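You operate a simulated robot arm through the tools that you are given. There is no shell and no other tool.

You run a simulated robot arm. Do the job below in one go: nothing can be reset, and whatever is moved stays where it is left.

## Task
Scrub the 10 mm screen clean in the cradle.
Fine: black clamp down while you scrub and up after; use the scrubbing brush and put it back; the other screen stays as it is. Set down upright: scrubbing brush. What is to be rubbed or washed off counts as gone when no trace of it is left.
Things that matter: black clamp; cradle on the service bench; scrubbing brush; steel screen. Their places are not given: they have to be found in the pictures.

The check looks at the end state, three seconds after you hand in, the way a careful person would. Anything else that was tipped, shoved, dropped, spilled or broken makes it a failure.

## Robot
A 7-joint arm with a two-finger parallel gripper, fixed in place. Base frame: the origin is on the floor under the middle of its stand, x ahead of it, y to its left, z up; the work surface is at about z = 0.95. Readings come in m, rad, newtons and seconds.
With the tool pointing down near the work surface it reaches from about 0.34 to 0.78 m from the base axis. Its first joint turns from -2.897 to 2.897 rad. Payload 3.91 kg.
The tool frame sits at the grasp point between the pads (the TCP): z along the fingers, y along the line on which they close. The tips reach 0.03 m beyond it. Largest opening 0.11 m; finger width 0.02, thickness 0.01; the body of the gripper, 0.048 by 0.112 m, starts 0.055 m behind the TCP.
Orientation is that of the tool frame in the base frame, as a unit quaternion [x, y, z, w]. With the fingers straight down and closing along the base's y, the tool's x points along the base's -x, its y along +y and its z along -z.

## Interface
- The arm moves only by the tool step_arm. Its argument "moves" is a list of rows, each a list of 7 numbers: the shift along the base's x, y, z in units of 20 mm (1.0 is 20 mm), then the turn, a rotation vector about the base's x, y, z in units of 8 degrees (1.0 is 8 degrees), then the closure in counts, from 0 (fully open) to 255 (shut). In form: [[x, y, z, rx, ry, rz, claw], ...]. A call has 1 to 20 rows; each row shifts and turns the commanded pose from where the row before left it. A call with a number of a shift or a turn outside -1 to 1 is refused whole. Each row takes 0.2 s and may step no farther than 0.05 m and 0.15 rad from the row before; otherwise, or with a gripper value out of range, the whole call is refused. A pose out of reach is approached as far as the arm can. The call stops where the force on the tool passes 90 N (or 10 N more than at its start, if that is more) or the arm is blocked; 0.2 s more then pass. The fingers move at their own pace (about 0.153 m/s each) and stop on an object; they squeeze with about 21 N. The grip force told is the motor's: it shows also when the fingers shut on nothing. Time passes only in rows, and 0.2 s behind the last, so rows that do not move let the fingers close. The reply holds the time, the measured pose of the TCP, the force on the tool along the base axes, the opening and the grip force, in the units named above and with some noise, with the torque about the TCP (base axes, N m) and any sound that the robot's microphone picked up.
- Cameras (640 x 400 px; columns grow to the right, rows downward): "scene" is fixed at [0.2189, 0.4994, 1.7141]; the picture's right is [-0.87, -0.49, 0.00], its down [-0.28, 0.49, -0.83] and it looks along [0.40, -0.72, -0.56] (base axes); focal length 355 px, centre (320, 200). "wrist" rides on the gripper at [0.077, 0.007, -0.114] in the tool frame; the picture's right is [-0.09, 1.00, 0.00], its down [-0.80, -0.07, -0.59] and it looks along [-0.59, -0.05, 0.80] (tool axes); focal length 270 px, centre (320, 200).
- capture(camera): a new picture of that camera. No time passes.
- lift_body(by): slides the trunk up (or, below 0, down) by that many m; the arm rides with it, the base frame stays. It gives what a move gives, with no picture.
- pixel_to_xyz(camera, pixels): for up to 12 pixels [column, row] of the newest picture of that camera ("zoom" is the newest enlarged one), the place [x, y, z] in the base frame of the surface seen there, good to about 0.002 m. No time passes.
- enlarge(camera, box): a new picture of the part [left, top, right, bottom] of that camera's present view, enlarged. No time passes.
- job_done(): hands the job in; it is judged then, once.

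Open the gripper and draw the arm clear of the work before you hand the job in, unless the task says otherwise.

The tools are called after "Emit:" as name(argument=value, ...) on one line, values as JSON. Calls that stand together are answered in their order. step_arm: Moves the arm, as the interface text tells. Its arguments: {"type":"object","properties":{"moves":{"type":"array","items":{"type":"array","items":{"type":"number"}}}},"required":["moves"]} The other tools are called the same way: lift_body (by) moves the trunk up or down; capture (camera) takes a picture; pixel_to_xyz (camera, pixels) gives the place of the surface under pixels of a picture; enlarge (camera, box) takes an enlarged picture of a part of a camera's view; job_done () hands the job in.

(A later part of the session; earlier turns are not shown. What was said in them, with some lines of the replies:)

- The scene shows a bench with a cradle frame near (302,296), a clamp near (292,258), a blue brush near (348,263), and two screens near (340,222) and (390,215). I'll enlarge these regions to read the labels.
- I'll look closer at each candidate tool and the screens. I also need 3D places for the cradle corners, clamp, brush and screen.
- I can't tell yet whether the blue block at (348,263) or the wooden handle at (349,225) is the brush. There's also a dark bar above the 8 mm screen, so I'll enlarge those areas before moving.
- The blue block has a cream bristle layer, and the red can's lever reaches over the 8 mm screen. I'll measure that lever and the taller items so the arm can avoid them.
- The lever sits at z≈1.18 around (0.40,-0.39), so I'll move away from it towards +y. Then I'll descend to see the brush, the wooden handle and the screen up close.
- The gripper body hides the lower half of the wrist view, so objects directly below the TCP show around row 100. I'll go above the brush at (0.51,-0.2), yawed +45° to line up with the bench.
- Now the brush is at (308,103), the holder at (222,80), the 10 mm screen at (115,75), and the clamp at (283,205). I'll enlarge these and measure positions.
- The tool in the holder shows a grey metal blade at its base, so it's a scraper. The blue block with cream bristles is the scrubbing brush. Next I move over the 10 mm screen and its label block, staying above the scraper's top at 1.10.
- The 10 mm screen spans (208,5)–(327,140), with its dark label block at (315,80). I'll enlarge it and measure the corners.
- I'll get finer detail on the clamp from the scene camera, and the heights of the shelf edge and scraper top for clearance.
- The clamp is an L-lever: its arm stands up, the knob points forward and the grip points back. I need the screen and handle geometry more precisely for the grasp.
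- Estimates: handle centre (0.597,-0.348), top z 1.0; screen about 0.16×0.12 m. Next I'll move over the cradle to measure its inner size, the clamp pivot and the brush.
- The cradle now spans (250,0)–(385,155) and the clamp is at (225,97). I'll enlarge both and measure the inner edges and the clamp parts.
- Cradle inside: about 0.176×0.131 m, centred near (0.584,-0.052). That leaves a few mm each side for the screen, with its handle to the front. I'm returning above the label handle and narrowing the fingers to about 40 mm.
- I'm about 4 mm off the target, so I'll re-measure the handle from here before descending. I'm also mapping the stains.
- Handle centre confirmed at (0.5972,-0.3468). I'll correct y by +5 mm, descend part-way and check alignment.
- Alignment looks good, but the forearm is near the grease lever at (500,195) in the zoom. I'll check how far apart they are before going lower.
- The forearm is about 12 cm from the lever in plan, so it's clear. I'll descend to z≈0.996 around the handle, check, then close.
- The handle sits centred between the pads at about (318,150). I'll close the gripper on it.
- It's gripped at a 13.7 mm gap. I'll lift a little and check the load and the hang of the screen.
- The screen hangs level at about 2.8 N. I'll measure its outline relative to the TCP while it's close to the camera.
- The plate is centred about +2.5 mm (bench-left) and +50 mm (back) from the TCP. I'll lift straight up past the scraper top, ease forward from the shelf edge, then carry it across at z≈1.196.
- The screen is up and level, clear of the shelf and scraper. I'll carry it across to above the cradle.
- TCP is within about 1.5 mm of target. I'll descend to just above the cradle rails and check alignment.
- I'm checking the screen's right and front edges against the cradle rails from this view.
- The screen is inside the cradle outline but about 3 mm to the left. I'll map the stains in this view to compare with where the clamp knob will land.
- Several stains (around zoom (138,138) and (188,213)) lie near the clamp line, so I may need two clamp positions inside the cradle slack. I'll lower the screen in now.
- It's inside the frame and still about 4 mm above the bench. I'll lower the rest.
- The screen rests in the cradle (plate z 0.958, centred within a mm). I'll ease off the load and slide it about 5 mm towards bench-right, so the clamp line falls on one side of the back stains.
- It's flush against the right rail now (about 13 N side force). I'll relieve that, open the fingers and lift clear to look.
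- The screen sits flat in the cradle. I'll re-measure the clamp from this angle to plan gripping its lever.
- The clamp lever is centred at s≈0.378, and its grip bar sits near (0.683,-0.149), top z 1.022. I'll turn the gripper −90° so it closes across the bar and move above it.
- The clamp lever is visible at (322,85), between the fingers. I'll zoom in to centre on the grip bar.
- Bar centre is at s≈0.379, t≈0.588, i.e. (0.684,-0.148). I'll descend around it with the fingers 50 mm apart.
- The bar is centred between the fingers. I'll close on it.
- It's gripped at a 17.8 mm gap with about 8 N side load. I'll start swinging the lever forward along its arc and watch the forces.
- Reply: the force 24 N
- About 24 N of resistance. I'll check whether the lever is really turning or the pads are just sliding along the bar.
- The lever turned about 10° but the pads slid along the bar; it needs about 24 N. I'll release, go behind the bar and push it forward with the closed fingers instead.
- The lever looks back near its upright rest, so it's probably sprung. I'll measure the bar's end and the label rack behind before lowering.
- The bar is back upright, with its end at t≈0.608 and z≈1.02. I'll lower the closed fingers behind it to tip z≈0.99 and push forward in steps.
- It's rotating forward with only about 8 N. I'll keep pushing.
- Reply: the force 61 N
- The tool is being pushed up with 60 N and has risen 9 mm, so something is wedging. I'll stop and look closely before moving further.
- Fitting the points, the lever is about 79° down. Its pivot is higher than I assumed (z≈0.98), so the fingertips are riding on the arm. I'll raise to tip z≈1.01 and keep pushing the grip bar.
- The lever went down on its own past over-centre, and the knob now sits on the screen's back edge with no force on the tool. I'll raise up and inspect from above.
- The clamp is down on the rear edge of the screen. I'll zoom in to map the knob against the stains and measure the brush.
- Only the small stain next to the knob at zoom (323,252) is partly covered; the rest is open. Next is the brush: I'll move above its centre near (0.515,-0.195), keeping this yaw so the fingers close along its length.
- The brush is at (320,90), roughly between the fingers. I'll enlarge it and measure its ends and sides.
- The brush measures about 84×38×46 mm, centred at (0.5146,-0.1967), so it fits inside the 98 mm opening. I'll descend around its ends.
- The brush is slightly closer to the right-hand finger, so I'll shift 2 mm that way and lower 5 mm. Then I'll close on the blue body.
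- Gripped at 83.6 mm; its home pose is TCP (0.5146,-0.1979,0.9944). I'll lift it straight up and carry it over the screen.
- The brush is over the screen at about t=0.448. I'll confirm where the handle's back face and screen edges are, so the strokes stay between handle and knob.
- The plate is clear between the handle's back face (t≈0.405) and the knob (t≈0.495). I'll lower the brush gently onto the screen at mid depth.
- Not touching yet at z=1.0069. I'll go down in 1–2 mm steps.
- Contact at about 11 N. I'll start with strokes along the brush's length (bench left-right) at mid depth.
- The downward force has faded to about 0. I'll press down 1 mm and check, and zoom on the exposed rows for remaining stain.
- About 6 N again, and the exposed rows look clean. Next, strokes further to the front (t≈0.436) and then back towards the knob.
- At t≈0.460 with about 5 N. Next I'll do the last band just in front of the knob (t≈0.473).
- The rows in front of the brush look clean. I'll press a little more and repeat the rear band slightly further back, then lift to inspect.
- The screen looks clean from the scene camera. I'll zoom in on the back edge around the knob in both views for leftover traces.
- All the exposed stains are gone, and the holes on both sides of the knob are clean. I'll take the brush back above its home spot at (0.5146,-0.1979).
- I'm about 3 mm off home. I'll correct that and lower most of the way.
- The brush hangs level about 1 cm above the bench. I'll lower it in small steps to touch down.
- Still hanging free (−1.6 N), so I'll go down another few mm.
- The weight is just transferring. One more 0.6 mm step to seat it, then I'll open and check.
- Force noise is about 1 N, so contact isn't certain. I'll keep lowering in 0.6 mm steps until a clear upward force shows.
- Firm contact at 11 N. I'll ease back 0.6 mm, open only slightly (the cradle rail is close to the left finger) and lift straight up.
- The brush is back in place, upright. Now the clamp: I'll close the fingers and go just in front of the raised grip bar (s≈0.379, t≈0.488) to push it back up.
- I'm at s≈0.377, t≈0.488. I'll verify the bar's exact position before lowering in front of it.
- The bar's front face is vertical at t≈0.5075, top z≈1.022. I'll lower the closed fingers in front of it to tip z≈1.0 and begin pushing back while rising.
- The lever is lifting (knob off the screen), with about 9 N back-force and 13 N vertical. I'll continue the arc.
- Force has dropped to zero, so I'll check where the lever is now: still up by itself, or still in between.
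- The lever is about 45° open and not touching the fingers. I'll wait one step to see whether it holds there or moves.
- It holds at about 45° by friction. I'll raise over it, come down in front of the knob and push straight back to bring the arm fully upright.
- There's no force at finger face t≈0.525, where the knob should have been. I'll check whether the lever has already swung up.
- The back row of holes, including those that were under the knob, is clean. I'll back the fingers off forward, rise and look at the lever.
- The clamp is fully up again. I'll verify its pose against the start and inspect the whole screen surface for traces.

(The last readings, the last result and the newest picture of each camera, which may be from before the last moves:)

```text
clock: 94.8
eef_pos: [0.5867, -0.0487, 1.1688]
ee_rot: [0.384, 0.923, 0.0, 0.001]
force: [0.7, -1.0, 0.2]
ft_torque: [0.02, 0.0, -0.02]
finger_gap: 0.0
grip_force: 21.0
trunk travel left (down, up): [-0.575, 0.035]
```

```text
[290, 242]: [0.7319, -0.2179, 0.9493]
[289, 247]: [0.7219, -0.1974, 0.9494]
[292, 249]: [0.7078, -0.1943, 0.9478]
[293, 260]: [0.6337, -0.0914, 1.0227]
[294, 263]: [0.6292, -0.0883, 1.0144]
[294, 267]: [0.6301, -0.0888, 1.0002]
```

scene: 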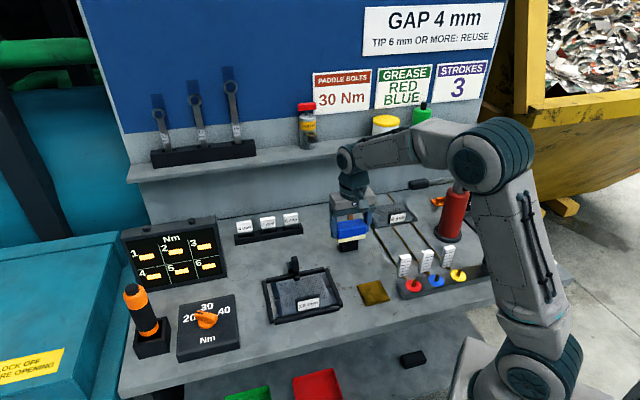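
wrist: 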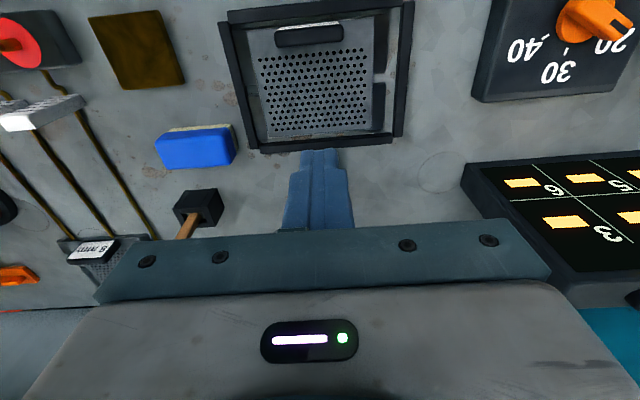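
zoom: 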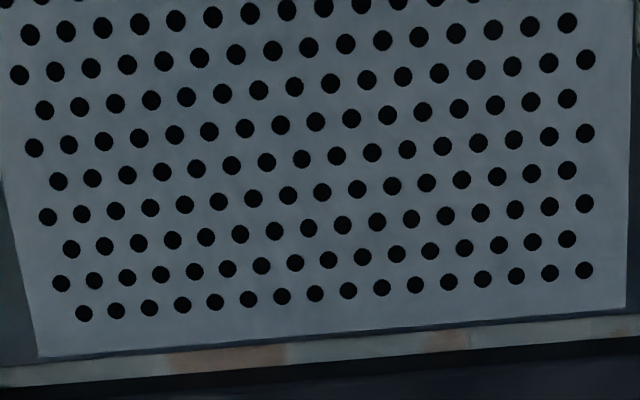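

The plate is spotless across all rows. I'll open the gripper, draw the arm up and away, and take fresh pictures to verify the final state.

Emit:
step_arm(moves=[[0, 0, 1, 0, 0, 0, 100], [0, 0, 1, 0, 0, 0, 0], [-0.5, 0, 1, 0, 0, 0, 0], [-1, 0, 1, 0, 0, 0, 0], [-1, 0, 1, 0, 0, 0, 0], [-1, -0.2, 0.5, 0, 0, 0, 0], [-1, -0.2, 0, 0, 0, 0, 0], [-1, -0.2, 0, 0, 0, 0, 0], [-1, -0.2, 0, 0, 0, 0, 0], [-1, -0.2, 0, 0, 0, 0, 0], [0, 0, 0, 0, 0, 0, 0]])

Emit:
capture(camera="scene")

Emit:
capture(camera="wrist")

Emit:
enlarge(camera="scene", box=[230, 180, 430, 305])

```text
clock: 97.2
eef_pos: [0.4361, -0.0703, 1.2802]
ee_rot: [0.383, 0.924, -0.002, 0.0]
force: [0.2, 0.9, 0.2]
ft_torque: [0.02, -0.03, -0.02]
finger_gap: 0.11
grip_force: 0.1
trunk travel left (down, up): [-0.575, 0.035]
```

```text
taken
```

scene: 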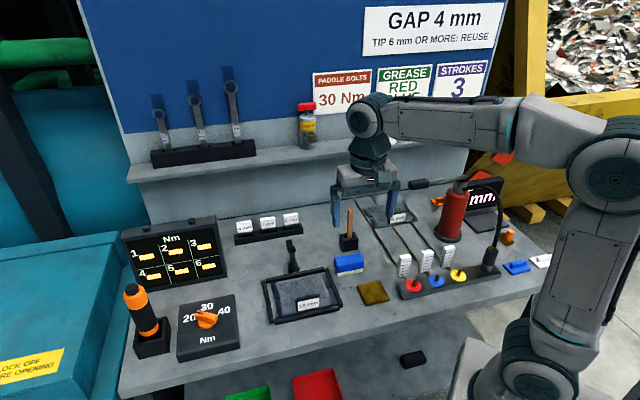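

```text
taken
```

wrist: 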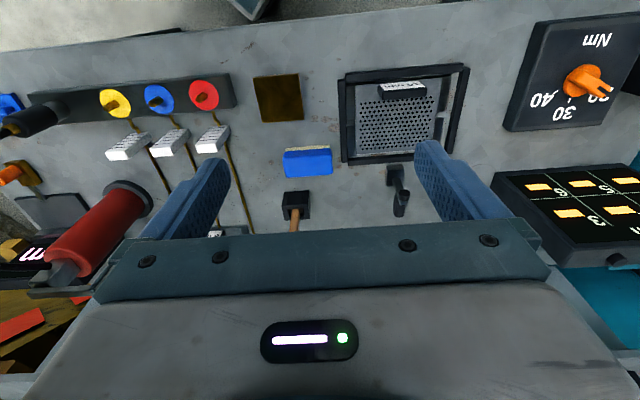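

```text
3.20 times, centred on (330, 242) of scene
```

zoom: 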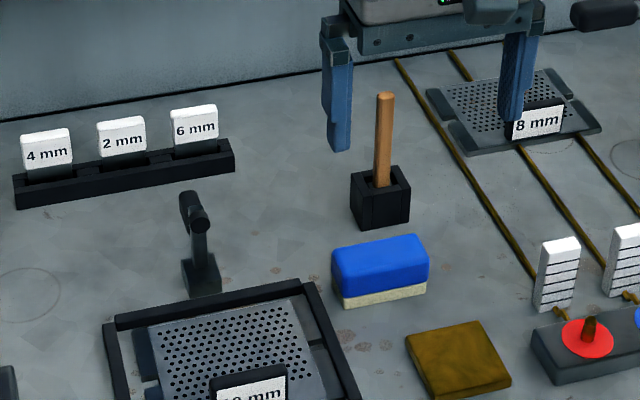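

The brush, scraper and 8 mm screen look the same as at the start. I'll do one last numeric check of the clamp and brush at the same pixels as in the first picture.

Emit:
pixel_to_xyz(camera="scene", pixels=[[290, 242], [289, 247], [292, 249], [293, 260], [294, 263], [294, 267], [348, 258], [350, 271], [403, 203], [417, 220], [349, 212], [373, 293]])

Emit:
enlarge(camera="scene", box=[250, 230, 410, 330])

Emit:
enlarge(camera="scene", box=[380, 130, 540, 230])

```text
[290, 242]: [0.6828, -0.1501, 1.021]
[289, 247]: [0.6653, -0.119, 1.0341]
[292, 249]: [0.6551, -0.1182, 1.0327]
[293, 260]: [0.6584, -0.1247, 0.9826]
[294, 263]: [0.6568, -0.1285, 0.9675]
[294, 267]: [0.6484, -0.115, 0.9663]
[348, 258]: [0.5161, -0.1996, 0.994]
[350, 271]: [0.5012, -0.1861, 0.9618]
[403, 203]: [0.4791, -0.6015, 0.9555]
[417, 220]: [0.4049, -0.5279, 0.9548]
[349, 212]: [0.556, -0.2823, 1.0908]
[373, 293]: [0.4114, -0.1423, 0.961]
```

```text
4.00 times, centred on (330, 280) of scene
```

zoom: 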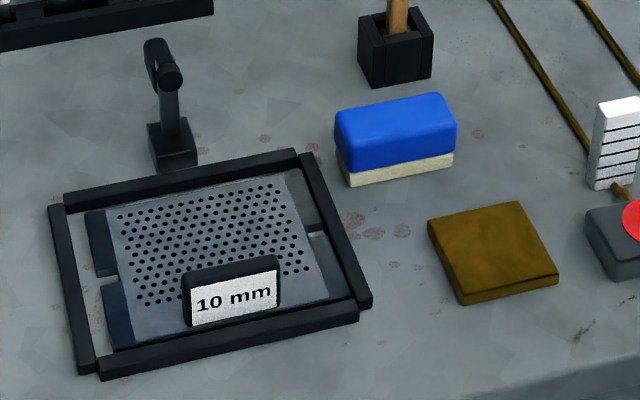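

```text
4.00 times, centred on (460, 180) of scene
```

zoom: 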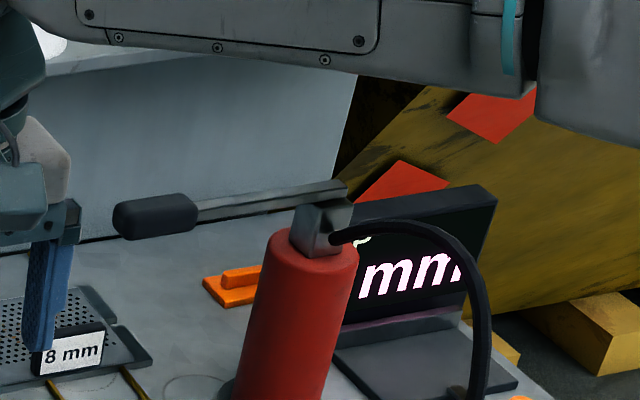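

The clamp is back up within about 1 mm of its start, and the brush stands upright within about 2 mm of its first place. The 8 mm screen, scraper and pump lever haven't moved. The 10 mm screen is clean in the cradle, the gripper is open and the arm is clear, so I'm handing in.

Emit:
job_done()

```text
The job is handed in.
```

The 10 mm screen is scrubbed clean and lying in the cradle, and I've handed the job in. Close-up pictures after the last strokes showed no trace of stain on the top face, including where the clamp had pressed. I did not look at the underside.

- **Clamp:** it was down for all the scrubbing and is up again, within about 1 mm of its starting pose. It needed two pushes to open because the lever stopped halfway on the first.
- **Scrubbing brush:** I took the blue block with cream bristles as the scrubbing brush, because the wooden-handled tool in the holder looked like a scraper. It is back upright within about 2 mm of where it was.
- **Other screen:** the 8 mm screen was not touched.
- **10 mm screen position:** I left it in the cradle, since the task did not say to move it back. It sits against the right-hand rail rather than centred, because I shifted it so the clamp would cover less of the stain.

Nothing else on the bench was touched. The gripper is open and the arm is clear of the work.
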